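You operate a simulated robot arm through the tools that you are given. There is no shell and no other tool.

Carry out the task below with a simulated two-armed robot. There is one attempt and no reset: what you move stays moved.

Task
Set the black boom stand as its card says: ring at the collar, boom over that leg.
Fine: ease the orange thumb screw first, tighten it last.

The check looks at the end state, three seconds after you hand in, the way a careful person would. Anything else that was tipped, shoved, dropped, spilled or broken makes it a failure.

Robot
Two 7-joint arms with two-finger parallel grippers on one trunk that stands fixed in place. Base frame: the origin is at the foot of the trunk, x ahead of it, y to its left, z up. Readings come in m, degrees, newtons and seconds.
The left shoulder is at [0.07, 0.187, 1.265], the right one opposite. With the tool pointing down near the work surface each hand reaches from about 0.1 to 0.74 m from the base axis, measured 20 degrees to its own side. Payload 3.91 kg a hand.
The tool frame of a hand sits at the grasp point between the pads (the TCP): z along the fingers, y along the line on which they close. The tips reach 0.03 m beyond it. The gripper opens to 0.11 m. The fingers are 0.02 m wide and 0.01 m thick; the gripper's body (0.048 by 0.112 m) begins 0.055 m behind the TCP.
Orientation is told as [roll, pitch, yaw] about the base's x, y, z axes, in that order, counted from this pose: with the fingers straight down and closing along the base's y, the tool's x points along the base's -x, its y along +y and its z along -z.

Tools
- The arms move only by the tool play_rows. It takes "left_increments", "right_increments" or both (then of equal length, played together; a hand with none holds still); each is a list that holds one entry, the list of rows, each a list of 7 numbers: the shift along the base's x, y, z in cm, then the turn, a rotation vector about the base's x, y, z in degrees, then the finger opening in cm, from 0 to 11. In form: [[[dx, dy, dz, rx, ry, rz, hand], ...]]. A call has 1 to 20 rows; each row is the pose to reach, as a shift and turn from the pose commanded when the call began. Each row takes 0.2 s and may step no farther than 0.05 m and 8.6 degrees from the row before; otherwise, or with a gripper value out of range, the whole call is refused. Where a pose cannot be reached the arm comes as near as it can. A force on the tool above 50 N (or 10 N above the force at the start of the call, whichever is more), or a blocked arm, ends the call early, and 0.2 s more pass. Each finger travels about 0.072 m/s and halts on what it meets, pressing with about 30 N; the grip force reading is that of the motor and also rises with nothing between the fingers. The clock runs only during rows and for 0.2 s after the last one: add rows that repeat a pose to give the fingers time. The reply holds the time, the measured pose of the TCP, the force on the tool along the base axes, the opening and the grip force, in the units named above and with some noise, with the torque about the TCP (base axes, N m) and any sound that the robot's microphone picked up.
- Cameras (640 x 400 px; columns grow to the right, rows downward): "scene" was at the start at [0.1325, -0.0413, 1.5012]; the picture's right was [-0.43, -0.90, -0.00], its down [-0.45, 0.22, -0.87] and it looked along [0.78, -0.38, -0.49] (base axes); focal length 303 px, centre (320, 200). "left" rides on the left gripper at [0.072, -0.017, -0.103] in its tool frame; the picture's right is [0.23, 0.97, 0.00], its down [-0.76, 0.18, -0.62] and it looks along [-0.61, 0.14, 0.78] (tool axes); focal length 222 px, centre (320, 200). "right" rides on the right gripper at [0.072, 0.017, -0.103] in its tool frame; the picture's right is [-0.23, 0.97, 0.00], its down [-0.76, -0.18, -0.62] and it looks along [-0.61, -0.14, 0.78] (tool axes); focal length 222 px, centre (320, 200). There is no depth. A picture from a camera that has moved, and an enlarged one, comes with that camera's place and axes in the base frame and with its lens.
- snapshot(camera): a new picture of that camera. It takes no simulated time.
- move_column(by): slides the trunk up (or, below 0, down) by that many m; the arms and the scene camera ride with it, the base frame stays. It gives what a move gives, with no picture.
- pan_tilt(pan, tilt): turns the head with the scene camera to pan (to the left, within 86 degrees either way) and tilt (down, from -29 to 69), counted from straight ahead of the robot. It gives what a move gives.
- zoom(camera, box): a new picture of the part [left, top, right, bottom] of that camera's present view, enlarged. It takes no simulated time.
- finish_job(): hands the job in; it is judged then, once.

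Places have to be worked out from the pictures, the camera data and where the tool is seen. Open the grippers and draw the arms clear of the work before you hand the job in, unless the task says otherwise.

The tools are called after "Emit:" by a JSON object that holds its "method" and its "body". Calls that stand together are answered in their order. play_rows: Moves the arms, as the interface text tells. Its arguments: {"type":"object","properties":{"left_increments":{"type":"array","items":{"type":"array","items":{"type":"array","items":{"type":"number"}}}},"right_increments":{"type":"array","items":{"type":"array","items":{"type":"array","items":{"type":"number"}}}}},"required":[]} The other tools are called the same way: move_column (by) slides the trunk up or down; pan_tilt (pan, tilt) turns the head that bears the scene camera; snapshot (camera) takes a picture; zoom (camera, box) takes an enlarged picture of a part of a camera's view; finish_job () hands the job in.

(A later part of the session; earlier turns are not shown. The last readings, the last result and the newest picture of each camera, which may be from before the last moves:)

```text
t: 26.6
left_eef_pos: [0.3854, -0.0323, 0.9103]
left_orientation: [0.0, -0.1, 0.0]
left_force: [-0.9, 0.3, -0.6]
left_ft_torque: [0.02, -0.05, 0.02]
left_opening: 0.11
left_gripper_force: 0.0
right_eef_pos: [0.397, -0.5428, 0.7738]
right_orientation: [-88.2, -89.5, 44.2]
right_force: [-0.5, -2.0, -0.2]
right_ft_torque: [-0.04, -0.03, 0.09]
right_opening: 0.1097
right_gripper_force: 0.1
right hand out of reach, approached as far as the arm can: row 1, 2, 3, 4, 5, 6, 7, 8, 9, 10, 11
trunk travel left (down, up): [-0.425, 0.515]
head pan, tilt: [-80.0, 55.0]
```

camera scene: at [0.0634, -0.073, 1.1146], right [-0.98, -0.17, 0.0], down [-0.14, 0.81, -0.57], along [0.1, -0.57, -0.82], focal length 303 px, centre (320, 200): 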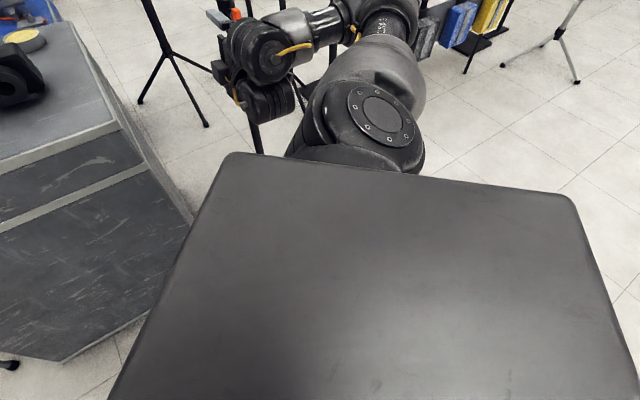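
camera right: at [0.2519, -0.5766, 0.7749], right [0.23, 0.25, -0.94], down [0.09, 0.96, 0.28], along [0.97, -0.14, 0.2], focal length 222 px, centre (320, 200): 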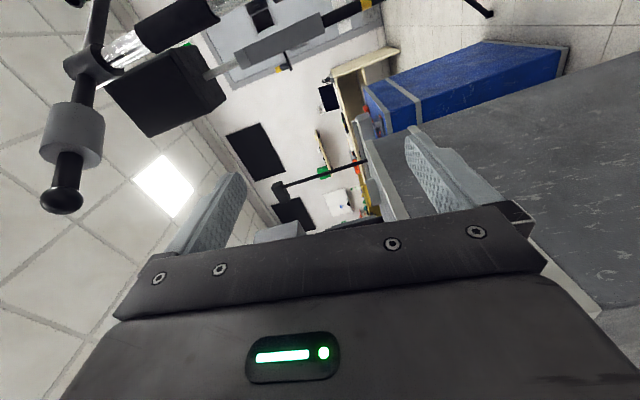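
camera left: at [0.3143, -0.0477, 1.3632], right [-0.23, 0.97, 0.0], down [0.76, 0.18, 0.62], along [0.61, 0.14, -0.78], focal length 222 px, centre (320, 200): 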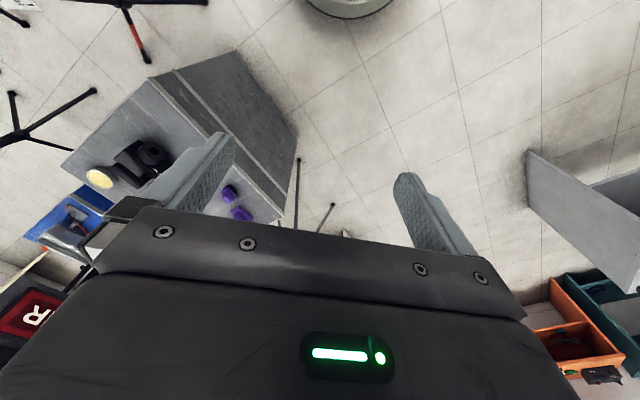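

The hand is level at (0.397,-0.543,0.774). Now I pitch it down to vertical while drawing it back and up to about (0.36,-0.46,0.93).

Emit:
{"method": "play_rows", "body": {"right_increments": [[[-0.3, 1, 2, 5.7, 5.9, 0, 11], [-0.7, 2, 4, 11.4, 11.8, 0, 11], [-1, 3, 6, 17.1, 17.7, 0, 11], [-1.4, 4, 8, 22.8, 23.6, 0, 11], [-1.7, 5, 10, 28.5, 29.5, 0, 11], [-2.1, 6, 12, 34.2, 35.4, 0, 11], [-2.4, 7, 14, 39.9, 41.3, 0, 11], [-2.8, 8, 15, 45.6, 47.2, 0, 11], [-3.1, 8.2, 15.5, 51.3, 53.1, 0, 11], [-3.4, 8.2, 16, 57, 59, 0, 11], [-3.7, 8.2, 16, 62.5, 64.7, 0, 11], [-3.7, 8.2, 16, 62.5, 64.7, 0, 11]]]}}

Emit:
{"method": "snapshot", "body": {"camera": "scene"}}

```text
t: 29.2
left_eef_pos: [0.3865, -0.031, 0.91]
left_orientation: [0.1, 0.0, 0.0]
left_force: [0.5, -0.1, -0.7]
left_ft_torque: [-0.03, 0.0, 0.0]
left_opening: 0.1098
left_gripper_force: 0.0
right_eef_pos: [0.4133, -0.5355, 0.7987]
right_orientation: [-1.3, -50.7, -42.6]
right_force: [0.2, -0.5, -0.3]
right_ft_torque: [0.0, -0.01, 0.0]
right_opening: 0.11
right_gripper_force: 0.0
right hand out of reach, approached as far as the arm can: row 1, 2, 3, 4, 5, 6, 7, 8, 9, 10, 11, 12
trunk travel left (down, up): [-0.425, 0.515]
head pan, tilt: [-80.0, 55.0]
```

```text
taken
camera scene: at [0.0634, -0.0729, 1.1146], right [-0.98, -0.17, 0.0], down [-0.14, 0.81, -0.57], along [0.1, -0.56, -0.82], focal length 303 px, centre (320, 200)
```

scene: 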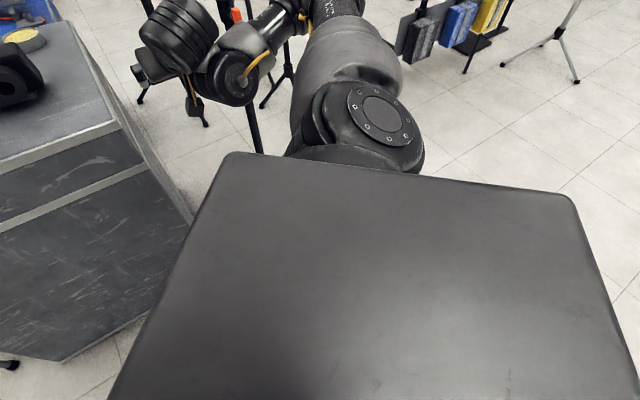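

The hand lags behind but is turning down (pitch -51°). I keep going: continue pitching down and withdrawing upward.

Emit:
{"method": "play_rows", "body": {"right_increments": [[[-0.5, 0.5, 2, 0, 0, 0, 11], [-1, 1, 4, 0, 0, 0, 11], [-1.5, 1.5, 6, 0, 0, 0, 11], [-2, 2, 8, 0, 0, 0, 11], [-2.5, 2.5, 10, 0, 0, 0, 11], [-3, 3, 12, 0, 0, 0, 11], [-3, 3, 14, 5.6, 6, 0, 11], [-3, 4, 15, 11.2, 12, 0, 11], [-3, 5, 15, 16.8, 18, 0, 11], [-3, 6, 15, 22.4, 24, 0, 11], [-3, 7, 15, 28, 29, 0, 11], [-3, 7, 15, 28, 29, 0, 11]]]}}

Emit:
{"method": "snapshot", "body": {"camera": "scene"}}

```text
t: 31.8
left_eef_pos: [0.3852, -0.0311, 0.9101]
left_orientation: [0.0, 0.1, 0.1]
left_force: [-0.1, 0.7, -0.1]
left_ft_torque: [0.0, -0.01, 0.0]
left_opening: 0.1101
left_gripper_force: 0.1
right_eef_pos: [0.4137, -0.5349, 0.7979]
right_orientation: [-1.3, -50.6, -42.6]
right_force: [0.0, -0.3, 0.4]
right_ft_torque: [-0.01, -0.04, 0.01]
right_opening: 0.1103
right_gripper_force: 0.1
right hand out of reach, approached as far as the arm can: row 1, 2, 3, 4, 5, 6, 7, 8, 9, 10, 11, 12
trunk travel left (down, up): [-0.425, 0.515]
head pan, tilt: [-80.0, 55.0]
```

```text
taken
camera scene: at [0.0634, -0.0729, 1.1146], right [-0.98, -0.17, 0.0], down [-0.14, 0.81, -0.57], along [0.1, -0.56, -0.82], focal length 303 px, centre (320, 200)
```

scene: 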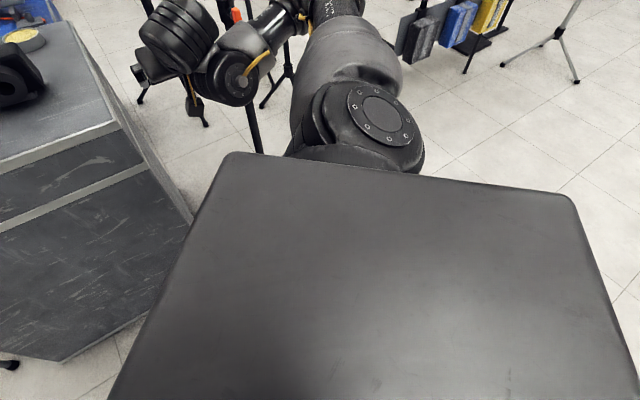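

The arm did not move at all: its elbow seems fully folded with the wrist about 0.34 m from the shoulder. I try going outward and up instead while pitching down, which needs less folding.

Emit:
{"method": "play_rows", "body": {"right_increments": [[[0.5, -0.5, 2, 4, 4.2, 0, 11], [1, -1, 4, 8, 8.4, 0, 11], [1.5, -1.5, 6, 12, 12.5, 0, 11], [2, -2, 8, 16, 16.7, 0, 11], [2, -2, 10, 20, 20.9, 0, 11], [2, -2, 12, 24, 25, 0, 11], [2, -2, 12, 27.5, 29, 0, 11], [2, -2, 12, 27.5, 29, 0, 11]]]}}

Emit:
{"method": "snapshot", "body": {"camera": "scene"}}

Emit:
{"method": "snapshot", "body": {"camera": "right"}}

```text
t: 33.6
left_eef_pos: [0.3862, -0.0292, 0.9099]
left_orientation: [-0.1, 0.0, -0.1]
left_force: [-0.8, 0.2, 0.3]
left_ft_torque: [0.02, 0.03, -0.02]
left_opening: 0.1101
left_gripper_force: 0.1
right_eef_pos: [0.413, -0.534, 0.7982]
right_orientation: [-1.2, -50.6, -42.6]
right_force: [-0.2, -0.9, 1.0]
right_ft_torque: [-0.05, 0.01, 0.02]
right_opening: 0.1101
right_gripper_force: 0.1
right hand out of reach, approached as far as the arm can: row 1, 2, 3, 4, 5, 6, 7, 8
trunk travel left (down, up): [-0.425, 0.515]
head pan, tilt: [-80.0, 55.0]
```

```text
taken
camera scene: at [0.0634, -0.0729, 1.1146], right [-0.98, -0.17, 0.0], down [-0.14, 0.81, -0.57], along [0.1, -0.56, -0.82], focal length 303 px, centre (320, 200)
```

scene: 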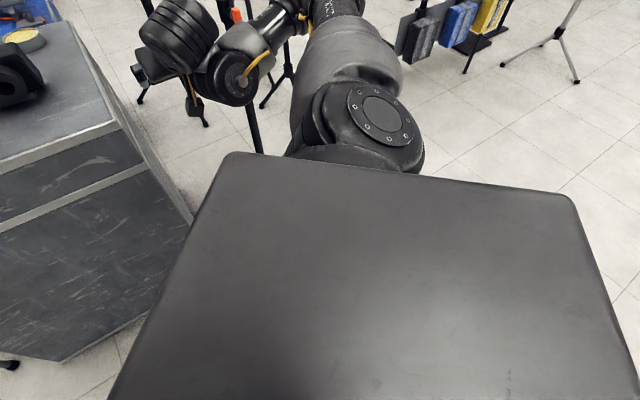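

```text
taken
camera right: at [0.3339, -0.4356, 0.8078], right [0.78, 0.61, 0.16], down [-0.11, -0.12, 0.99], along [0.62, -0.79, -0.02], focal length 222 px, centre (320, 200)
```

right: 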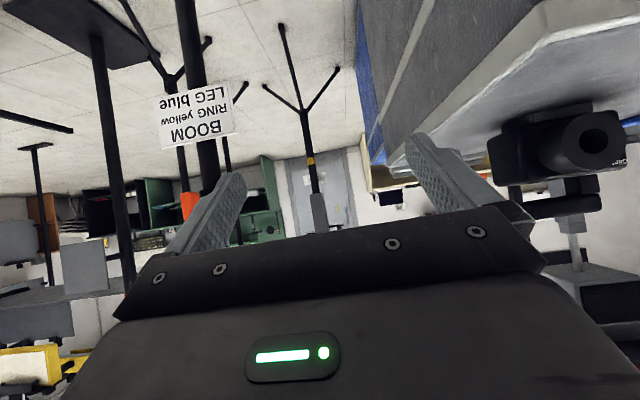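

Still no movement, so pitching further down is blocked in this posture. I test a plain small lift with no turn to learn what is free.

Emit:
{"method": "play_rows", "body": {"right_increments": [[[0, 0, 1, 0, 0, 0, 11], [0, 0, 2, 0, 0, 0, 11], [0, 0, 3, 0, 0, 0, 11]]]}}

Emit:
{"method": "play_rows", "body": {"right_increments": [[[1, -1, 0, 0, 0, 0, 11], [2, -2, 0, 0, 0, 0, 11], [3, -3, 0, 0, 0, 0, 11]]]}}

```text
t: 34.4
left_eef_pos: [0.3866, -0.0296, 0.9093]
left_orientation: [0.0, -0.1, 0.1]
left_force: [-0.5, -0.1, -0.7]
left_ft_torque: [0.02, 0.02, -0.01]
left_opening: 0.1103
left_gripper_force: 0.0
right_eef_pos: [0.414, -0.5349, 0.7989]
right_orientation: [-1.2, -50.7, -42.7]
right_force: [-0.2, -0.9, 0.0]
right_ft_torque: [0.03, -0.02, 0.0]
right_opening: 0.1101
right_gripper_force: 0.1
right hand out of reach, approached as far as the arm can: row 1, 2, 3
trunk travel left (down, up): [-0.425, 0.515]
head pan, tilt: [-80.0, 55.0]
```

```text
t: 35.2
left_eef_pos: [0.3861, -0.0288, 0.9104]
left_orientation: [0.0, 0.0, 0.0]
left_force: [0.6, -0.6, -0.1]
left_ft_torque: [-0.03, 0.01, 0.0]
left_opening: 0.1101
left_gripper_force: 0.0
right_eef_pos: [0.4123, -0.5343, 0.798]
right_orientation: [-1.3, -50.7, -42.5]
right_force: [-0.1, 0.4, -0.4]
right_ft_torque: [-0.01, 0.0, -0.05]
right_opening: 0.11
right_gripper_force: 0.0
right hand out of reach, approached as far as the arm can: row 1, 2, 3
trunk travel left (down, up): [-0.425, 0.515]
head pan, tilt: [-80.0, 55.0]
```

Translations alone do not move it either, so some joints sit at their ends. I try reversing the last turn (pitching back up) to free them.

Emit:
{"method": "play_rows", "body": {"right_increments": [[[0, 0, 0, -5.5, -5.8, 0, 11], [0, 0, 0, -11, -11.6, 0, 11], [0, 0, 0, -16.5, -17.4, 0, 11], [0, 0, 0, -22, -23.2, 0, 11]]]}}

Emit:
{"method": "play_rows", "body": {"right_increments": [[[0, 0, -1, 0, 0, 0, 11], [0, 0, -2, 0, 0, 0, 11], [0, 0, -3, 0, 0, 0, 11]]]}}

```text
t: 36.2
left_eef_pos: [0.3864, -0.0297, 0.9079]
left_orientation: [0.1, 0.1, 0.1]
left_force: [0.8, -1.5, -0.2]
left_ft_torque: [-0.04, -0.02, 0.03]
left_opening: 0.1099
left_gripper_force: 0.0
right_eef_pos: [0.4264, -0.5413, 0.7989]
right_orientation: [-2.5, -77.9, -41.4]
right_force: [-0.9, -0.5, -0.5]
right_ft_torque: [0.03, -0.03, -0.01]
right_opening: 0.1101
right_gripper_force: 0.1
right hand out of reach, approached as far as the arm can: row 1, 2, 3, 4
trunk travel left (down, up): [-0.425, 0.515]
head pan, tilt: [-80.0, 55.0]
```

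```text
t: 37.0
left_eef_pos: [0.3855, -0.0306, 0.9095]
left_orientation: [0.0, 0.0, 0.0]
left_force: [-1.2, -0.3, -0.1]
left_ft_torque: [-0.01, -0.01, -0.04]
left_opening: 0.1099
left_gripper_force: 0.1
right_eef_pos: [0.4266, -0.5435, 0.7684]
right_orientation: [-3.2, -78.0, -40.9]
right_force: [-0.4, 0.9, 0.6]
right_ft_torque: [0.03, -0.02, -0.04]
right_opening: 0.1098
right_gripper_force: 0.1
trunk travel left (down, up): [-0.425, 0.515]
head pan, tilt: [-80.0, 55.0]
```

Now the hand responds and goes down freely. I will retrace the earlier path backward (level → tilted → pointing down → start posture) so the elbow comes back up; first to the earlier level pose near (0.355,-0.54,0.69).

Emit:
{"method": "play_rows", "body": {"right_increments": [[[-1.5, 0, -2, 0, 0, 0, 11], [-3, 0, -4, -0.5, -1, 0, 11], [-5, 0.1, -6, -1.5, -3, 0, 11], [-7.1, 0.2, -8.1, -2.5, -5, 0, 11], [-7.1, 0.2, -8.1, -2.5, -5, 0, 11]]]}}

Emit:
{"method": "play_rows", "body": {"right_increments": [[[-1.5, -0.8, -2.1, 3.2, 4.6, -2.6, 11], [-3, -1.7, -4.2, 6.3, 9.3, -5.1, 11], [-4.6, -2.5, -6.3, 9.5, 13.9, -7.7, 11], [-6.2, -3.3, -8.4, 12.6, 18.6, -10.2, 11], [-7.7, -4.2, -10.5, 15.8, 23.2, -12.8, 11], [-9.3, -5, -12.6, 18.9, 27.9, -15.3, 11], [-10.8, -5.8, -14.6, 22.1, 32.5, -17.9, 11], [-10.8, -5.8, -14.6, 22.1, 32.5, -17.9, 11]]]}}

Emit:
{"method": "snapshot", "body": {"camera": "scene"}}

```text
t: 38.2
left_eef_pos: [0.3859, -0.03, 0.9078]
left_orientation: [-0.1, 0.0, -0.1]
left_force: [-1.0, 0.1, 0.3]
left_ft_torque: [0.0, 0.02, 0.0]
left_opening: 0.1101
left_gripper_force: 0.1
right_eef_pos: [0.3602, -0.5502, 0.6991]
right_orientation: [7.3, -83.0, -51.5]
right_force: [0.4, 0.5, -0.4]
right_ft_torque: [0.0, -0.01, 0.0]
right_opening: 0.11
right_gripper_force: 0.1
right hand out of reach, approached as far as the arm can: row 4, 5
trunk travel left (down, up): [-0.425, 0.515]
head pan, tilt: [-80.0, 55.0]
```

```text
t: 40.0
left_eef_pos: [0.3859, -0.0288, 0.909]
left_orientation: [0.0, -0.1, 0.0]
left_force: [-0.6, -0.5, 0.3]
left_ft_torque: [-0.02, 0.04, 0.02]
left_opening: 0.1098
left_gripper_force: 0.1
right_eef_pos: [0.2516, -0.6085, 0.5557]
right_orientation: [-15.7, -44.8, -48.1]
right_force: [-0.1, -0.3, -0.2]
right_ft_torque: [0.04, 0.0, 0.0]
right_opening: 0.11
right_gripper_force: 0.0
trunk travel left (down, up): [-0.425, 0.515]
head pan, tilt: [-80.0, 55.0]
```

```text
taken
camera scene: at [0.0633, -0.073, 1.1146], right [-0.98, -0.17, 0.0], down [-0.14, 0.81, -0.57], along [0.1, -0.56, -0.82], focal length 303 px, centre (320, 200)
```

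scene: 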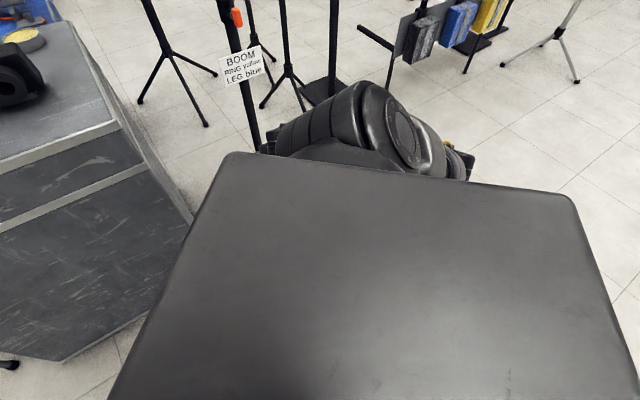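

Now the elbow has swung back and low, and this pose was reached fully. From here I level the hand toward the stand again, staying low (z≈0.56, below the card) and well short of the pole.

Emit:
{"method": "play_rows", "body": {"right_increments": [[[0.5, -0.7, 0, -4, -5.1, 2.8, 11], [1, -1.4, 0, -7.9, -10.3, 5.6, 11], [1.7, -2.1, 0, -11.9, -15.4, 8.4, 11], [2.3, -2.9, 0, -15.9, -20.5, 11.3, 11], [2.9, -3.6, 0, -19.9, -25.6, 14.1, 11], [3.4, -4.3, 0, -23.8, -30.8, 16.9, 11], [4, -5, 0, -27.8, -35.9, 19.7, 11], [4, -5, 0, -27.8, -35.9, 19.7, 11]]]}}

Emit:
{"method": "snapshot", "body": {"camera": "scene"}}

Emit:
{"method": "snapshot", "body": {"camera": "right"}}

```text
t: 41.8
left_eef_pos: [0.3843, -0.0314, 0.9109]
left_orientation: [0.0, -0.1, 0.0]
left_force: [-0.9, 0.2, 0.1]
left_ft_torque: [0.0, 0.0, -0.04]
left_opening: 0.1103
left_gripper_force: 0.1
right_eef_pos: [0.4204, -0.6188, 0.7147]
right_orientation: [-83.7, -88.7, 37.1]
right_force: [-0.2, -0.4, -0.2]
right_ft_torque: [-0.01, -0.01, 0.06]
right_opening: 0.1099
right_gripper_force: 0.0
right hand out of reach, approached as far as the arm can: row 1, 2, 3, 4, 5, 6, 7, 8
trunk travel left (down, up): [-0.425, 0.515]
head pan, tilt: [-80.0, 55.0]
```

```text
taken
camera scene: at [0.0623, -0.0744, 1.1145], right [-0.98, -0.17, 0.0], down [-0.14, 0.81, -0.57], along [0.1, -0.56, -0.82], focal length 303 px, centre (320, 200)
```

scene: 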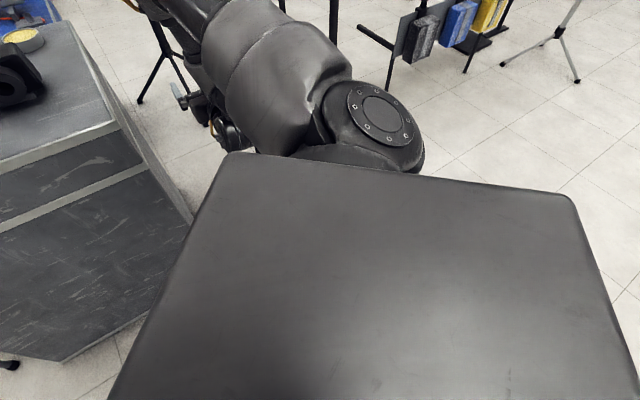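

```text
taken
camera right: at [0.3603, -0.5327, 0.6416], right [0.71, 0.67, 0.21], down [-0.54, 0.34, 0.77], along [0.44, -0.66, 0.61], focal length 222 px, centre (320, 200)
```

right: 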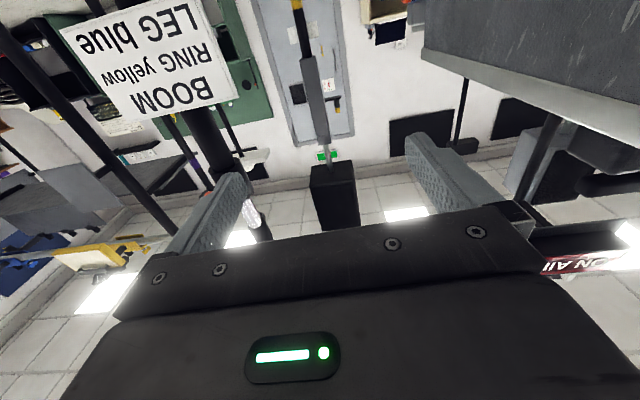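

The arm flipped its posture: the elbow is now up and forward, with the hand at (0.42,-0.62,0.715). I check that nothing was touched and how the arm lies relative to the stand.

Emit:
{"method": "pan_tilt", "body": {"pan": -55, "tilt": 30}}

Emit:
{"method": "snapshot", "body": {"camera": "scene"}}

```text
t: 42.7
left_eef_pos: [0.3853, -0.0303, 0.9085]
left_orientation: [0.1, 0.1, 0.0]
left_force: [0.4, 0.0, -0.1]
left_ft_torque: [-0.01, 0.02, -0.03]
left_opening: 0.11
left_gripper_force: 0.0
right_eef_pos: [0.4215, -0.6181, 0.7126]
right_orientation: [-81.0, -88.6, 34.4]
right_force: [-0.3, -0.4, 0.1]
right_ft_torque: [0.01, 0.04, 0.0]
right_opening: 0.1097
right_gripper_force: 0.2
trunk travel left (down, up): [-0.425, 0.515]
head pan, tilt: [-55.0, 30.0]
```

```text
taken
camera scene: at [0.1026, -0.0762, 1.1505], right [-0.82, -0.57, 0.0], down [-0.29, 0.41, -0.87], along [0.5, -0.71, -0.5], focal length 303 px, centre (320, 200)
```

scene: 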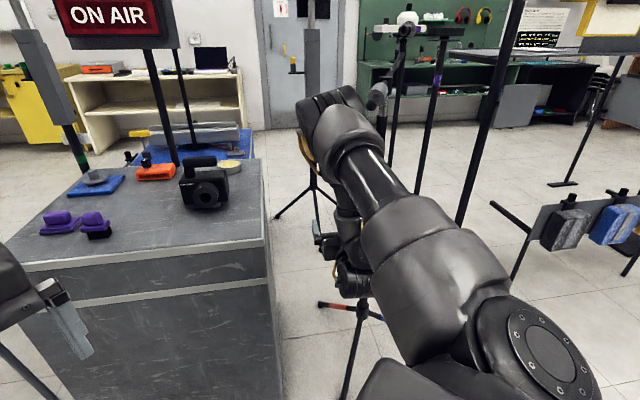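

The stand is untouched, and the elbow is now up-front at about (0.35,-0.46,1.04), clear of the boom's ball. I try small moves back and up toward the line of the screw.

Emit:
{"method": "play_rows", "body": {"right_increments": [[[-2, 0, 1.5, 0, 0, 0, 11], [-4, 0, 3, 0, 0, 0, 11], [-6, 0, 4.5, 0, 0, 0, 11], [-8, -1, 6, 0, 0, 0, 11], [-8, -1, 6, 0, 0, 0, 11]]]}}

Emit:
{"method": "snapshot", "body": {"camera": "scene"}}

```text
t: 43.9
left_eef_pos: [0.3858, -0.0302, 0.9105]
left_orientation: [0.0, 0.0, 0.0]
left_force: [0.3, 0.9, 0.5]
left_ft_torque: [0.04, 0.0, -0.01]
left_opening: 0.1101
left_gripper_force: 0.0
right_eef_pos: [0.4068, -0.593, 0.7701]
right_orientation: [-80.4, -88.3, 33.3]
right_force: [-0.2, 0.2, 1.2]
right_ft_torque: [0.0, 0.03, 0.0]
right_opening: 0.1102
right_gripper_force: 0.0
right hand out of reach, approached as far as the arm can: row 1, 2, 3, 4, 5
trunk travel left (down, up): [-0.425, 0.515]
head pan, tilt: [-55.0, 30.0]
```

```text
taken
camera scene: at [0.1031, -0.0762, 1.1505], right [-0.82, -0.57, 0.0], down [-0.29, 0.41, -0.87], along [0.5, -0.71, -0.5], focal length 303 px, centre (320, 200)
```

scene: 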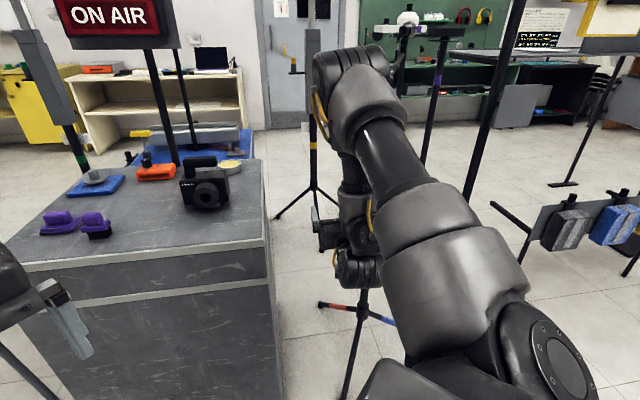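

Upward works but going back is blocked with the forearm vertical and the hand bent 90°. Lowering the trunk further will lay the forearm flatter, so I lower it by 0.28 m (hand, card and table edges stay clear), then raise the hand.

Emit:
{"method": "move_column", "body": {"by": -0.28}}

Emit:
{"method": "play_rows", "body": {"right_increments": [[[-0.5, 0.5, 3, 0, 0, 0, 11], [-1, 1, 6, 0, 0, 0, 11], [-1.5, 1, 9, 0, 0, 0, 11], [-2, 1, 12, 0, 0, 0, 11], [-2.5, 1, 15, 0, 0, 0, 11], [-3, 1, 18, 0, 0, 0, 11], [-3.5, 1, 21, 0, 0, 0, 11], [-4, 1, 24, 0, 0, 0, 11], [-4, 1, 26, 0, 0, 0, 11], [-4, 1, 26, 0, 0, 0, 11]]]}}

Emit:
{"method": "snapshot", "body": {"camera": "scene"}}

```text
t: 46.7
left_eef_pos: [0.3861, -0.03, 0.6295]
left_orientation: [0.1, 0.1, 0.0]
left_force: [0.8, -0.5, -0.4]
left_ft_torque: [-0.03, 0.01, 0.01]
left_opening: 0.1098
left_gripper_force: 0.0
right_eef_pos: [0.4058, -0.5914, 0.4896]
right_orientation: [-81.1, -88.4, 34.2]
right_force: [0.1, -0.4, -1.3]
right_ft_torque: [0.01, -0.01, -0.02]
right_opening: 0.1098
right_gripper_force: 0.1
trunk travel left (down, up): [-0.145, 0.795]
head pan, tilt: [-55.0, 30.0]
```

```text
t: 48.9
left_eef_pos: [0.3862, -0.0296, 0.6297]
left_orientation: [-0.1, -0.1, 0.0]
left_force: [-0.2, -0.4, 0.1]
left_ft_torque: [-0.01, -0.06, 0.01]
left_opening: 0.1099
left_gripper_force: 0.1
right_eef_pos: [0.3829, -0.6156, 0.6905]
right_orientation: [-92.1, -88.4, 45.1]
right_force: [-0.3, 0.5, 0.2]
right_ft_torque: [0.01, 0.0, -0.04]
right_opening: 0.1099
right_gripper_force: 0.1
right hand out of reach, approached as far as the arm can: row 3, 4, 5, 6, 7, 8, 9, 10
trunk travel left (down, up): [-0.145, 0.795]
head pan, tilt: [-55.0, 30.0]
```

```text
taken
camera scene: at [0.1027, -0.076, 0.8706], right [-0.82, -0.57, 0.0], down [-0.29, 0.41, -0.87], along [0.5, -0.71, -0.5], focal length 303 px, centre (320, 200)
```

scene: 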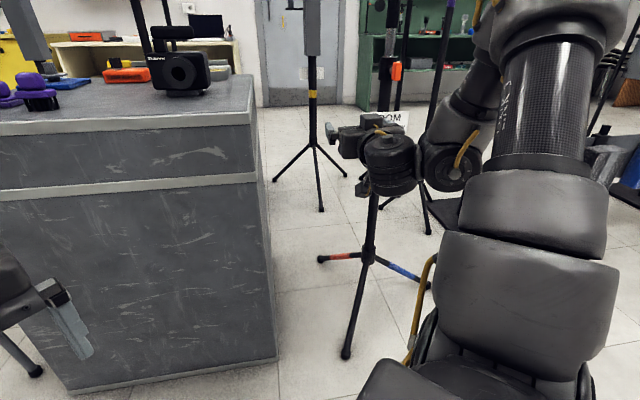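

Posture is better: elbow up to the right, forearm sloping out toward the hand at (0.383,-0.616,0.69). I continue toward the pre-grasp point (0.326,-0.73,0.78), moving up first.

Emit:
{"method": "play_rows", "body": {"right_increments": [[[-1, -1, 2, 0, 0, 0, 11], [-2, -2, 4, 0, 0, 0, 11], [-3, -3.5, 6, 0, 0, 0, 11], [-4, -5, 8, 0, 0, 0, 11], [-5, -7, 9, 0, 0, 0, 11], [-5.7, -9, 9, 0, 0, 0, 11], [-5.7, -11, 9, 0, 0, 0, 11], [-5.7, -11, 9, 0, 0, 0, 11]]]}}

Emit:
{"method": "snapshot", "body": {"camera": "scene"}}

Emit:
{"method": "snapshot", "body": {"camera": "right"}}

```text
t: 50.7
left_eef_pos: [0.3851, -0.0302, 0.6296]
left_orientation: [0.0, -0.1, 0.1]
left_force: [-0.9, -0.2, -0.3]
left_ft_torque: [-0.02, -0.02, -0.01]
left_opening: 0.1102
left_gripper_force: 0.0
right_eef_pos: [0.3639, -0.6365, 0.6951]
right_orientation: [-106.0, -88.3, 59.1]
right_force: [0.2, -0.6, 0.1]
right_ft_torque: [0.01, 0.03, 0.02]
right_opening: 0.1098
right_gripper_force: 0.1
right hand out of reach, approached as far as the arm can: row 1, 2, 3, 4, 5, 6, 7, 8
trunk travel left (down, up): [-0.145, 0.795]
head pan, tilt: [-55.0, 30.0]
```

```text
taken
camera scene: at [0.1027, -0.0759, 0.8706], right [-0.82, -0.57, 0.0], down [-0.29, 0.41, -0.87], along [0.5, -0.71, -0.5], focal length 303 px, centre (320, 200)
```

scene: 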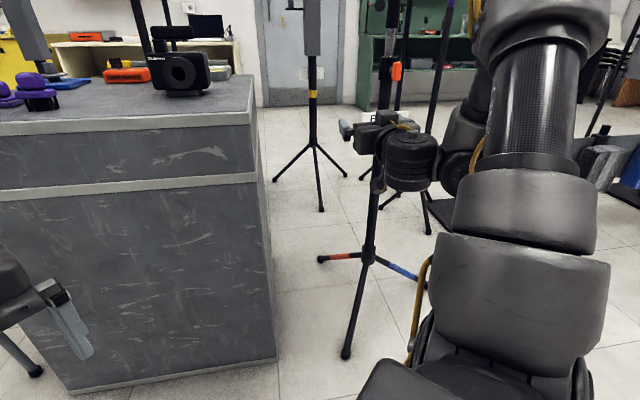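

```text
taken
camera right: at [0.304, -0.5502, 0.6227], right [0.72, 0.67, 0.2], down [-0.54, 0.36, 0.76], along [0.44, -0.65, 0.62], focal length 222 px, centre (320, 200)
```

right: 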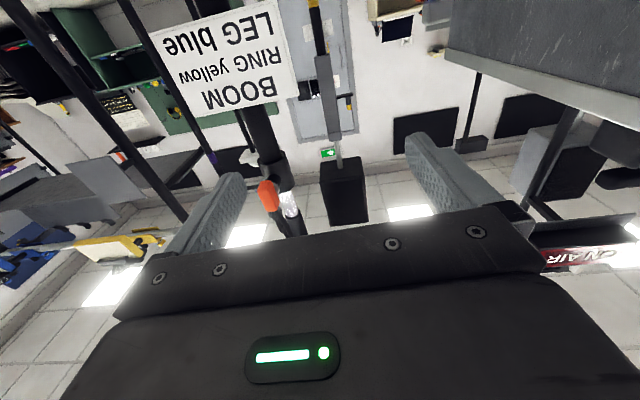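

The hand again stops at (0.364,-0.637). The ideal shape is elbow-down with the shoulder about 0.33 m above the hand, which appeared in the tilted low pose earlier. I retrace: move out and down, raise the trunk, and go back to that tilted pose.

Emit:
{"method": "play_rows", "body": {"right_increments": [[[1, 1.5, -3, 0, 0, 0, 11], [2, 3, -6, 0, 0, 0, 11], [3, 4, -9, 0, 0, 0, 11], [4.2, 4.5, -12, 0, 0, 0, 11], [4.2, 4.5, -15, 0, 0, 0, 11], [4.2, 4.5, -18, 0, 0, 0, 11], [4.2, 4.5, -20.5, 0, 0, 0, 11], [4.2, 4.5, -20.5, 0, 0, 0, 11]]]}}

Emit:
{"method": "move_column", "body": {"by": 0.28}}

Emit:
{"method": "play_rows", "body": {"right_increments": [[[-1.2, 1, -2, 0, 0, 0, 11], [-2.4, 2, -4, 0, 0, 0, 11], [-3.6, 3, -6, 0, 0, 0, 11], [-4.6, 4, -7, 0, 0, 0, 11], [-4.6, 4, -7, 0, 0, 0, 11]]]}}

Emit:
{"method": "snapshot", "body": {"camera": "scene"}}

```text
t: 52.5
left_eef_pos: [0.3863, -0.0303, 0.6282]
left_orientation: [0.2, 0.0, 0.0]
left_force: [-0.3, 0.6, -0.4]
left_ft_torque: [0.02, 0.01, -0.01]
left_opening: 0.1101
left_gripper_force: 0.0
right_eef_pos: [0.4069, -0.5914, 0.4881]
right_orientation: [-80.7, -88.3, 33.7]
right_force: [-1.5, 0.4, -0.4]
right_ft_torque: [-0.01, 0.0, 0.02]
right_opening: 0.1098
right_gripper_force: 0.1
right hand out of reach, approached as far as the arm can: row 2, 3
trunk travel left (down, up): [-0.145, 0.795]
head pan, tilt: [-55.0, 30.0]
```

```text
t: 55.3
left_eef_pos: [0.387, -0.0316, 0.9099]
left_orientation: [-0.1, 0.0, 0.0]
left_force: [0.3, 0.0, 0.0]
left_ft_torque: [0.01, 0.0, -0.01]
left_opening: 0.1098
left_gripper_force: 0.1
right_eef_pos: [0.4067, -0.591, 0.7683]
right_orientation: [-80.4, -88.3, 33.4]
right_force: [0.3, 0.2, 0.1]
right_ft_torque: [-0.02, 0.02, -0.04]
right_opening: 0.11
right_gripper_force: 0.0
trunk travel left (down, up): [-0.425, 0.515]
head pan, tilt: [-55.0, 30.0]
```

```text
t: 56.5
left_eef_pos: [0.3868, -0.0305, 0.909]
left_orientation: [-0.1, 0.0, 0.0]
left_force: [0.4, 0.0, 0.4]
left_ft_torque: [0.0, 0.0, -0.04]
left_opening: 0.1099
left_gripper_force: 0.1
right_eef_pos: [0.3828, -0.5714, 0.7302]
right_orientation: [-80.4, -88.4, 33.4]
right_force: [-0.5, -0.7, 0.2]
right_ft_torque: [-0.01, 0.02, 0.02]
right_opening: 0.1099
right_gripper_force: 0.0
right hand out of reach, approached as far as the arm can: row 3, 4, 5
trunk travel left (down, up): [-0.425, 0.515]
head pan, tilt: [-55.0, 30.0]
```

```text
taken
camera scene: at [0.1027, -0.076, 1.1506], right [-0.82, -0.57, 0.0], down [-0.29, 0.41, -0.87], along [0.5, -0.71, -0.5], focal length 303 px, centre (320, 200)
```

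scene: 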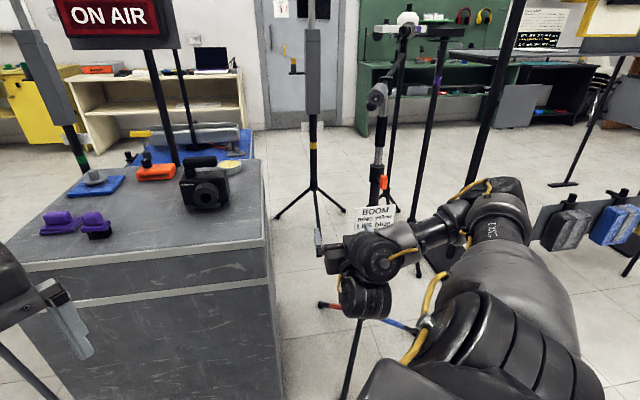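

I go again to the tilted low pose that was fully reached before (0.25,-0.61,0.556), then raise the trunk 0.2 m so the shoulder sits about 0.33 m above screw height.

Emit:
{"method": "play_rows", "body": {"right_increments": [[[-1.9, -0.5, -2.5, 3.2, 4.6, -2.6, 11], [-3.8, -1, -5, 6.3, 9.3, -5.1, 11], [-5.6, -1.6, -7.5, 9.5, 13.9, -7.7, 11], [-7.5, -2.1, -10, 12.6, 18.6, -10.2, 11], [-9.4, -2.6, -12.5, 15.8, 23.2, -12.8, 11], [-11.2, -3.2, -15, 18.9, 27.9, -15.3, 11], [-13.1, -3.7, -17.5, 22.1, 32.5, -17.9, 11], [-13.1, -3.7, -17.5, 22.1, 32.5, -17.9, 11]]]}}

Emit:
{"method": "snapshot", "body": {"camera": "scene"}}

```text
t: 58.3
left_eef_pos: [0.387, -0.0291, 0.9094]
left_orientation: [0.0, 0.0, 0.0]
left_force: [-0.3, -0.4, -0.5]
left_ft_torque: [0.03, 0.0, 0.02]
left_opening: 0.1099
left_gripper_force: 0.0
right_eef_pos: [0.2487, -0.6085, 0.5532]
right_orientation: [-23.9, -50.0, -41.3]
right_force: [0.6, -0.5, 0.5]
right_ft_torque: [0.03, -0.04, -0.05]
right_opening: 0.1099
right_gripper_force: 0.1
trunk travel left (down, up): [-0.425, 0.515]
head pan, tilt: [-55.0, 30.0]
```

```text
taken
camera scene: at [0.1028, -0.0757, 1.1506], right [-0.82, -0.57, 0.0], down [-0.29, 0.41, -0.87], along [0.5, -0.71, -0.5], focal length 303 px, centre (320, 200)
```

scene: 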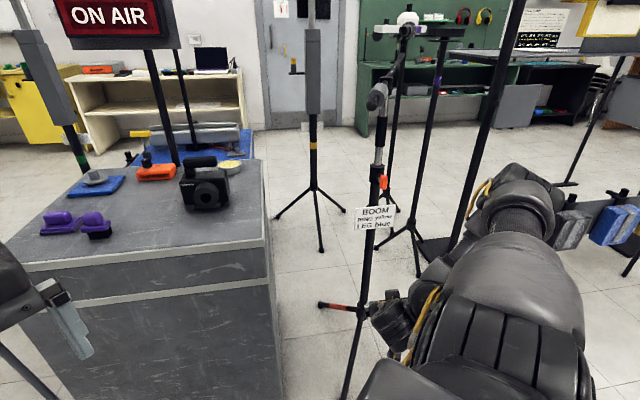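

That pose is reached cleanly again. Now I raise the trunk by 0.2 m; the hand rises to z≈0.75 at (0.25,-0.61), well clear of the boom end.

Emit:
{"method": "move_column", "body": {"by": 0.2}}

Emit:
{"method": "play_rows", "body": {"right_increments": [[[0, 0, 0, 0, 0, 8, 11], [0, 0, 0, 0, 0, 16, 11], [0, 0, 0, 0, 0, 24, 11], [0, 0, 0, 0, 0, 24, 11]]]}}

Emit:
{"method": "snapshot", "body": {"camera": "scene"}}

Emit:
{"method": "snapshot", "body": {"camera": "right"}}

```text
t: 60.5
left_eef_pos: [0.3854, -0.0313, 1.1092]
left_orientation: [-0.1, 0.0, 0.0]
left_force: [0.0, 0.2, -0.1]
left_ft_torque: [0.0, 0.02, 0.01]
left_opening: 0.1098
left_gripper_force: 0.2
right_eef_pos: [0.2492, -0.6081, 0.7524]
right_orientation: [-23.8, -50.0, -41.4]
right_force: [-0.1, -0.6, 0.1]
right_ft_torque: [0.01, -0.03, 0.01]
right_opening: 0.1101
right_gripper_force: 0.0
trunk travel left (down, up): [-0.625, 0.315]
head pan, tilt: [-55.0, 30.0]
```

```text
t: 61.5
left_eef_pos: [0.3879, -0.0296, 1.1096]
left_orientation: [0.0, 0.1, 0.0]
left_force: [-0.1, 0.2, 0.3]
left_ft_torque: [-0.01, 0.01, 0.0]
left_opening: 0.11
left_gripper_force: 0.0
right_eef_pos: [0.2618, -0.5564, 0.7775]
right_orientation: [-23.8, -49.8, -17.5]
right_force: [0.5, 0.4, 1.1]
right_ft_torque: [0.0, 0.01, 0.01]
right_opening: 0.1101
right_gripper_force: 0.0
right hand out of reach, approached as far as the arm can: row 2, 3, 4
trunk travel left (down, up): [-0.625, 0.315]
head pan, tilt: [-55.0, 30.0]
```

```text
taken
camera scene: at [0.1042, -0.0759, 1.3505], right [-0.82, -0.57, 0.0], down [-0.29, 0.41, -0.87], along [0.5, -0.71, -0.5], focal length 303 px, centre (320, 200)
```

scene: 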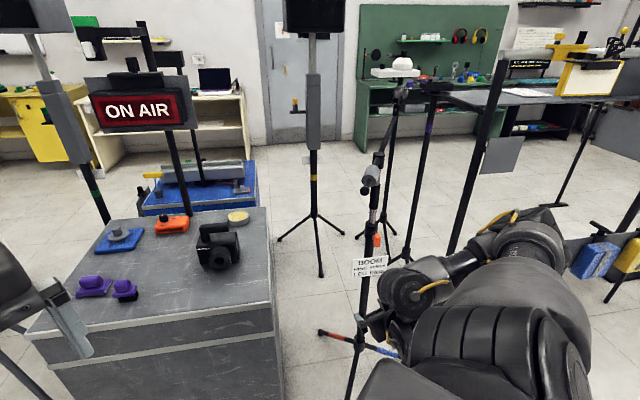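

```text
taken
camera right: at [0.17, -0.4675, 0.7789], right [0.7, 0.71, -0.08], down [0.03, 0.09, 1.0], along [0.72, -0.69, 0.04], focal length 222 px, centre (320, 200)
```

right: 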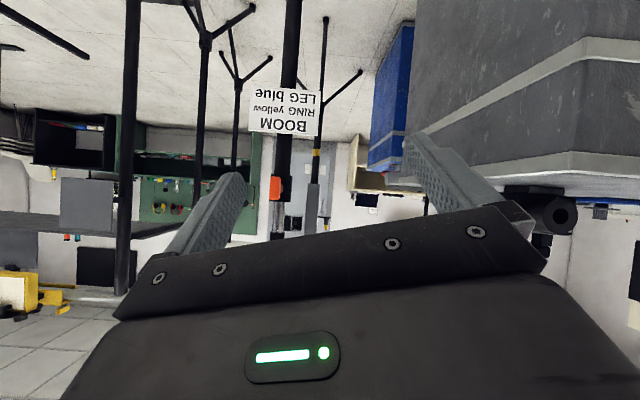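

Turning left at this spot pushes the wrist further right than the arm allows. I test instead reaching outward with the hand pointing radially (azimuth ≈-70°, tilted down) toward the stand.

Emit:
{"method": "play_rows", "body": {"right_increments": [[[0.5, -2, 0.5, 0, 0, -8, 11], [1, -4, 1, 0, 0, -16, 11], [1.5, -6, 1.5, 0, 0, -24, 11], [2, -8, 2, 0, 0, -24, 11], [2.5, -10, 2, 0, 0, -24, 11], [2.5, -10, 2, 0, 0, -24, 11]]]}}

Emit:
{"method": "snapshot", "body": {"camera": "scene"}}

Emit:
{"method": "snapshot", "body": {"camera": "right"}}

```text
t: 62.9
left_eef_pos: [0.385, -0.0297, 1.1099]
left_orientation: [0.1, -0.1, 0.1]
left_force: [0.7, 0.5, -0.1]
left_ft_torque: [0.02, -0.03, 0.01]
left_opening: 0.1098
left_gripper_force: 0.0
right_eef_pos: [0.2859, -0.6576, 0.7956]
right_orientation: [-23.8, -50.1, -41.5]
right_force: [-0.3, 0.4, -0.3]
right_ft_torque: [0.0, 0.01, 0.02]
right_opening: 0.11
right_gripper_force: 0.0
trunk travel left (down, up): [-0.625, 0.315]
head pan, tilt: [-55.0, 30.0]
```

```text
taken
camera scene: at [0.1029, -0.0756, 1.3506], right [-0.82, -0.57, 0.0], down [-0.29, 0.41, -0.87], along [0.5, -0.71, -0.5], focal length 303 px, centre (320, 200)
```

scene: 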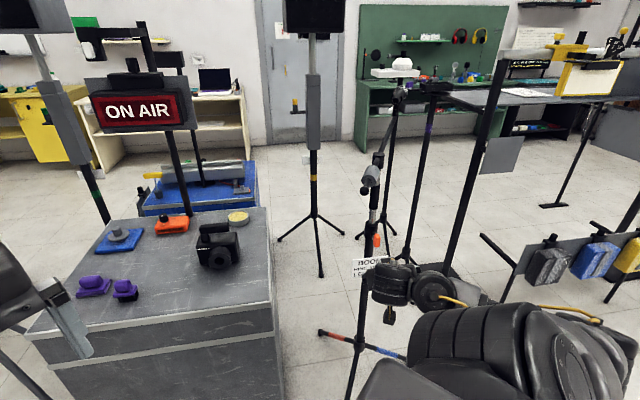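

```text
taken
camera right: at [0.2382, -0.5397, 0.7967], right [0.92, 0.37, -0.08], down [0.06, 0.07, 1.0], along [0.38, -0.93, 0.04], focal length 222 px, centre (320, 200)
```

right: 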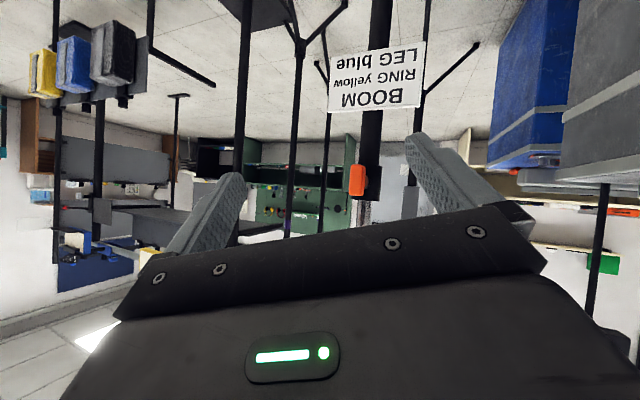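

Reached exactly, with the elbow now low and behind – the shape I wanted. From here I start levelling the hand in small steps, watching whether it stays reachable.

Emit:
{"method": "play_rows", "body": {"right_increments": [[[0.3, -0.5, -0.2, -3.7, -5.5, 2.4, 11], [0.6, -1, -0.4, -7.4, -11, 4.9, 11], [0.6, -1, -0.4, -7.4, -11, 4.9, 11]]]}}

Emit:
{"method": "play_rows", "body": {"right_increments": [[[0.3, -0.5, -0.2, -3.7, -5.5, 2.4, 11], [0.6, -1, -0.4, -7.4, -11, 4.9, 11], [0.6, -1, -0.4, -7.4, -11, 4.9, 11]]]}}

Emit:
{"method": "snapshot", "body": {"camera": "scene"}}

```text
t: 63.7
left_eef_pos: [0.3868, -0.0314, 1.1076]
left_orientation: [0.0, 0.0, 0.0]
left_force: [0.8, 0.5, -0.7]
left_ft_torque: [0.0, -0.01, 0.02]
left_opening: 0.1103
left_gripper_force: 0.1
right_eef_pos: [0.3001, -0.6527, 0.7964]
right_orientation: [-22.1, -63.2, -38.0]
right_force: [0.2, -0.6, 0.0]
right_ft_torque: [0.01, 0.01, 0.0]
right_opening: 0.11
right_gripper_force: 0.1
right hand out of reach, approached as far as the arm can: row 1, 2, 3
trunk travel left (down, up): [-0.625, 0.315]
head pan, tilt: [-55.0, 30.0]
```

```text
t: 64.5
left_eef_pos: [0.387, -0.0271, 1.1093]
left_orientation: [-0.1, 0.1, -0.1]
left_force: [0.5, 0.9, -0.4]
left_ft_torque: [-0.06, 0.04, 0.0]
left_opening: 0.11
left_gripper_force: 0.0
right_eef_pos: [0.3379, -0.6726, 0.8451]
right_orientation: [-22.3, -76.0, -33.7]
right_force: [0.5, -0.8, 0.2]
right_ft_torque: [0.02, 0.0, -0.02]
right_opening: 0.11
right_gripper_force: 0.1
right hand out of reach, approached as far as the arm can: row 1, 2, 3
trunk travel left (down, up): [-0.625, 0.315]
head pan, tilt: [-55.0, 30.0]
```

```text
taken
camera scene: at [0.1053, -0.0731, 1.3506], right [-0.82, -0.57, 0.0], down [-0.29, 0.41, -0.87], along [0.5, -0.71, -0.5], focal length 303 px, centre (320, 200)
```

scene: 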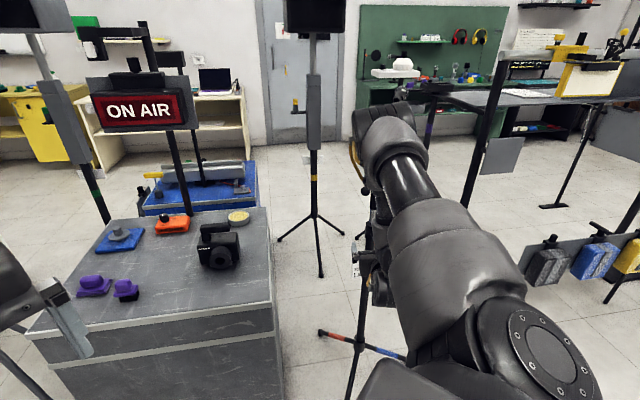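

It flipped to elbow-forward again when levelling there. By my reckoning a wrist roll joint is at its end in that shape, and with a higher shoulder and straighter arm the level pose becomes natural. I go back to the tilted pose, then raise the trunk while keeping the hand low.

Emit:
{"method": "play_rows", "body": {"right_increments": [[[-1.5, 0.4, -1, 3.7, 5.5, -2.4, 11], [-3, 0.8, -2, 7.4, 11, -4.9, 11], [-4.2, 1.2, -3.5, 11.1, 16.5, -7.3, 11], [-5.2, 1.5, -5, 14.8, 22, -9.8, 11], [-5.2, 1.5, -5, 16, 24, -10.5, 11]]]}}

Emit:
{"method": "snapshot", "body": {"camera": "scene"}}

```text
t: 65.7
left_eef_pos: [0.3832, -0.0329, 1.1094]
left_orientation: [0.0, -0.1, 0.0]
left_force: [-0.5, -0.7, -0.5]
left_ft_torque: [0.05, -0.04, 0.0]
left_opening: 0.1098
left_gripper_force: 0.1
right_eef_pos: [0.2949, -0.654, 0.7957]
right_orientation: [-23.4, -50.0, -41.3]
right_force: [-0.4, -0.3, 0.7]
right_ft_torque: [0.05, 0.0, 0.03]
right_opening: 0.1101
right_gripper_force: 0.0
right hand out of reach, approached as far as the arm can: row 3, 4, 5
trunk travel left (down, up): [-0.625, 0.315]
head pan, tilt: [-55.0, 30.0]
```

```text
taken
camera scene: at [0.1006, -0.0784, 1.3507], right [-0.82, -0.57, 0.0], down [-0.29, 0.41, -0.87], along [0.5, -0.71, -0.5], focal length 303 px, centre (320, 200)
```

scene: 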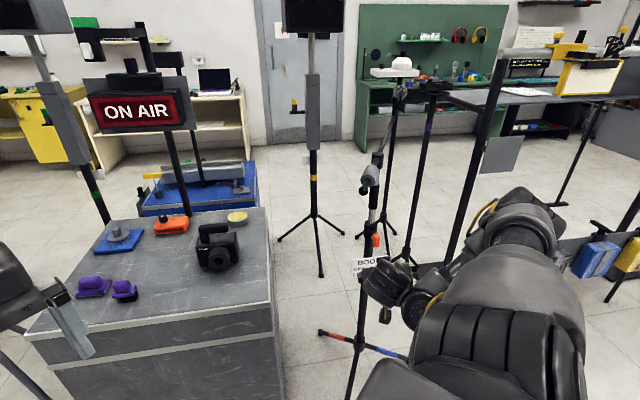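

Back in the tilted pose at (0.295,-0.654,0.796). I lower the hand 15 cm and then raise the trunk 15 cm so the arm straightens.

Emit:
{"method": "play_rows", "body": {"right_increments": [[[0, -0.3, -3, 0, 0, 0, 11], [0, -0.6, -6, 0, 0, 0, 11], [0, -0.9, -9, 0, 0, 0, 11], [0, -1.2, -12, 0, 0, 0, 11], [0, -1.5, -15, 0, 0, 0, 11], [0, -1.5, -15, 0, 0, 0, 11]]]}}

Emit:
{"method": "move_column", "body": {"by": 0.15}}

Emit:
{"method": "snapshot", "body": {"camera": "scene"}}

Emit:
{"method": "snapshot", "body": {"camera": "right"}}

```text
t: 67.1
left_eef_pos: [0.3847, -0.0306, 1.1096]
left_orientation: [0.1, 0.1, 0.0]
left_force: [0.5, 0.3, 0.3]
left_ft_torque: [-0.03, 0.0, 0.03]
left_opening: 0.11
left_gripper_force: 0.1
right_eef_pos: [0.2959, -0.6672, 0.6467]
right_orientation: [-24.3, -47.6, -41.5]
right_force: [0.1, 0.2, 0.1]
right_ft_torque: [0.0, 0.0, -0.01]
right_opening: 0.1099
right_gripper_force: 0.0
trunk travel left (down, up): [-0.625, 0.315]
head pan, tilt: [-55.0, 30.0]
```

```text
t: 68.9
left_eef_pos: [0.3855, -0.0298, 1.2591]
left_orientation: [0.1, 0.1, 0.0]
left_force: [-0.6, -0.2, 0.1]
left_ft_torque: [0.04, 0.0, -0.02]
left_opening: 0.1099
left_gripper_force: 0.1
right_eef_pos: [0.2965, -0.6675, 0.7982]
right_orientation: [-24.3, -47.7, -41.7]
right_force: [-0.7, 0.4, -0.3]
right_ft_torque: [-0.01, -0.02, -0.01]
right_opening: 0.1102
right_gripper_force: 0.0
trunk travel left (down, up): [-0.775, 0.165]
head pan, tilt: [-55.0, 30.0]
```

```text
taken
camera scene: at [0.1029, -0.0761, 1.5005], right [-0.82, -0.57, 0.0], down [-0.29, 0.41, -0.87], along [0.5, -0.71, -0.5], focal length 303 px, centre (320, 200)
```

scene: 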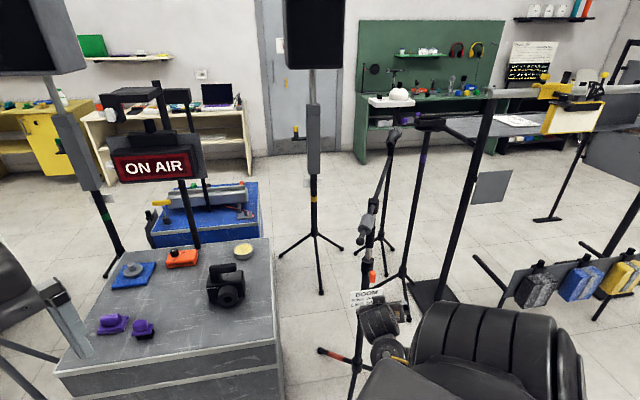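

```text
taken
camera right: at [0.2494, -0.5487, 0.803], right [0.93, 0.36, -0.1], down [0.09, 0.05, 0.99], along [0.37, -0.93, 0.01], focal length 222 px, centre (320, 200)
```

right: 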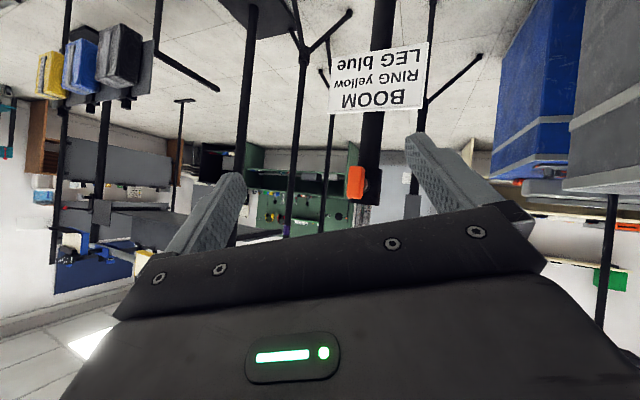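

Now the shoulder is high and the arm hangs out toward the stand; the reading matches the command. I pitch up about 8° per call in small steps to see if it follows.

Emit:
{"method": "play_rows", "body": {"right_increments": [[[0.2, -0.3, -0.2, -3.8, -1.3, 0, 11], [0.4, -0.6, -0.4, -7.6, -2.6, 0, 11], [0.4, -0.6, -0.4, -7.6, -2.6, 0, 11]]]}}

Emit:
{"method": "play_rows", "body": {"right_increments": [[[0.2, -0.3, -0.2, -3.8, -1.3, 0, 11], [0.4, -0.6, -0.4, -7.6, -2.6, 0, 11], [0.4, -0.6, -0.4, -7.6, -2.6, 0, 11]]]}}

Emit:
{"method": "snapshot", "body": {"camera": "scene"}}

```text
t: 69.7
left_eef_pos: [0.3864, -0.0304, 1.2589]
left_orientation: [0.0, 0.0, 0.1]
left_force: [0.4, 0.0, -0.4]
left_ft_torque: [0.02, -0.02, -0.01]
left_opening: 0.11
left_gripper_force: 0.0
right_eef_pos: [0.2997, -0.6725, 0.7942]
right_orientation: [-31.2, -54.6, -36.4]
right_force: [-0.3, -0.1, -0.8]
right_ft_torque: [-0.02, 0.0, 0.01]
right_opening: 0.1099
right_gripper_force: 0.2
trunk travel left (down, up): [-0.775, 0.165]
head pan, tilt: [-55.0, 30.0]
```

```text
t: 70.5
left_eef_pos: [0.3863, -0.03, 1.259]
left_orientation: [0.1, 0.0, 0.0]
left_force: [-0.5, -0.6, 0.3]
left_ft_torque: [-0.04, -0.03, 0.02]
left_opening: 0.1099
left_gripper_force: 0.2
right_eef_pos: [0.3038, -0.6791, 0.7905]
right_orientation: [-40.7, -60.8, -28.4]
right_force: [-0.4, -0.1, -0.4]
right_ft_torque: [0.0, 0.01, 0.0]
right_opening: 0.11
right_gripper_force: 0.0
trunk travel left (down, up): [-0.775, 0.165]
head pan, tilt: [-55.0, 30.0]
```

```text
taken
camera scene: at [0.1025, -0.0761, 1.5006], right [-0.82, -0.57, 0.0], down [-0.29, 0.41, -0.87], along [0.5, -0.71, -0.5], focal length 303 px, centre (320, 200)
```

scene: 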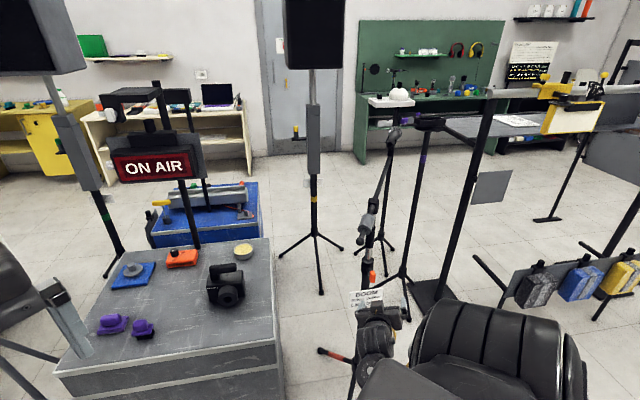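

It follows exactly with no complaints (elevation now about -22°). I continue levelling and turning toward azimuth -50° in small steps.

Emit:
{"method": "play_rows", "body": {"right_increments": [[[0.4, -0.6, -0.2, -1.9, -5.6, 3.7, 11], [0.8, -1.2, -0.4, -3.8, -11.1, 7.5, 11], [0.8, -1.2, -0.4, -3.8, -11.1, 7.5, 11]]]}}

Emit:
{"method": "play_rows", "body": {"right_increments": [[[0.4, -0.6, -0.2, -1.9, -5.6, 3.7, 11], [0.8, -1.2, -0.4, -3.8, -11.1, 7.5, 11], [0.8, -1.2, -0.4, -3.8, -11.1, 7.5, 11]]]}}

Emit:
{"method": "snapshot", "body": {"camera": "scene"}}

Emit:
{"method": "snapshot", "body": {"camera": "right"}}

```text
t: 71.3
left_eef_pos: [0.3858, -0.0293, 1.2599]
left_orientation: [0.0, 0.1, 0.0]
left_force: [0.1, -0.1, 1.0]
left_ft_torque: [-0.02, -0.02, -0.02]
left_opening: 0.1101
left_gripper_force: 0.0
right_eef_pos: [0.3134, -0.6923, 0.7852]
right_orientation: [-36.6, -72.5, -24.3]
right_force: [0.6, -0.9, 0.8]
right_ft_torque: [-0.01, 0.01, 0.01]
right_opening: 0.1098
right_gripper_force: 0.0
trunk travel left (down, up): [-0.775, 0.165]
head pan, tilt: [-55.0, 30.0]
```

```text
t: 72.1
left_eef_pos: [0.3854, -0.0302, 1.258]
left_orientation: [0.0, -0.1, 0.0]
left_force: [0.5, -0.4, 0.2]
left_ft_torque: [-0.04, 0.05, 0.0]
left_opening: 0.1099
left_gripper_force: 0.0
right_eef_pos: [0.3192, -0.7049, 0.7819]
right_orientation: [-33.0, -84.2, -20.6]
right_force: [-0.6, 0.9, 0.2]
right_ft_torque: [-0.02, -0.03, 0.0]
right_opening: 0.1103
right_gripper_force: 0.0
trunk travel left (down, up): [-0.775, 0.165]
head pan, tilt: [-55.0, 30.0]
```

```text
taken
camera scene: at [0.1026, -0.0758, 1.5006], right [-0.82, -0.57, 0.0], down [-0.29, 0.41, -0.87], along [0.5, -0.71, -0.5], focal length 303 px, centre (320, 200)
```

scene: 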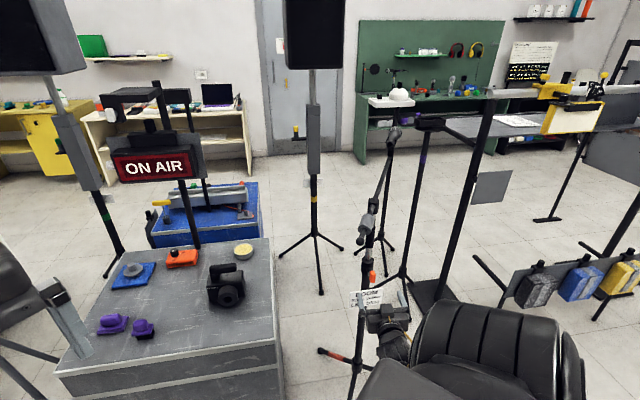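

```text
taken
camera right: at [0.2643, -0.6089, 0.7182], right [0.8, 0.57, 0.17], down [-0.44, 0.37, 0.82], along [0.41, -0.73, 0.55], focal length 222 px, centre (320, 200)
```

right: 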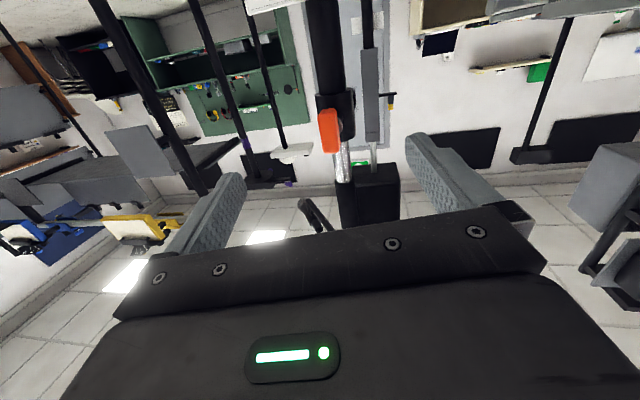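

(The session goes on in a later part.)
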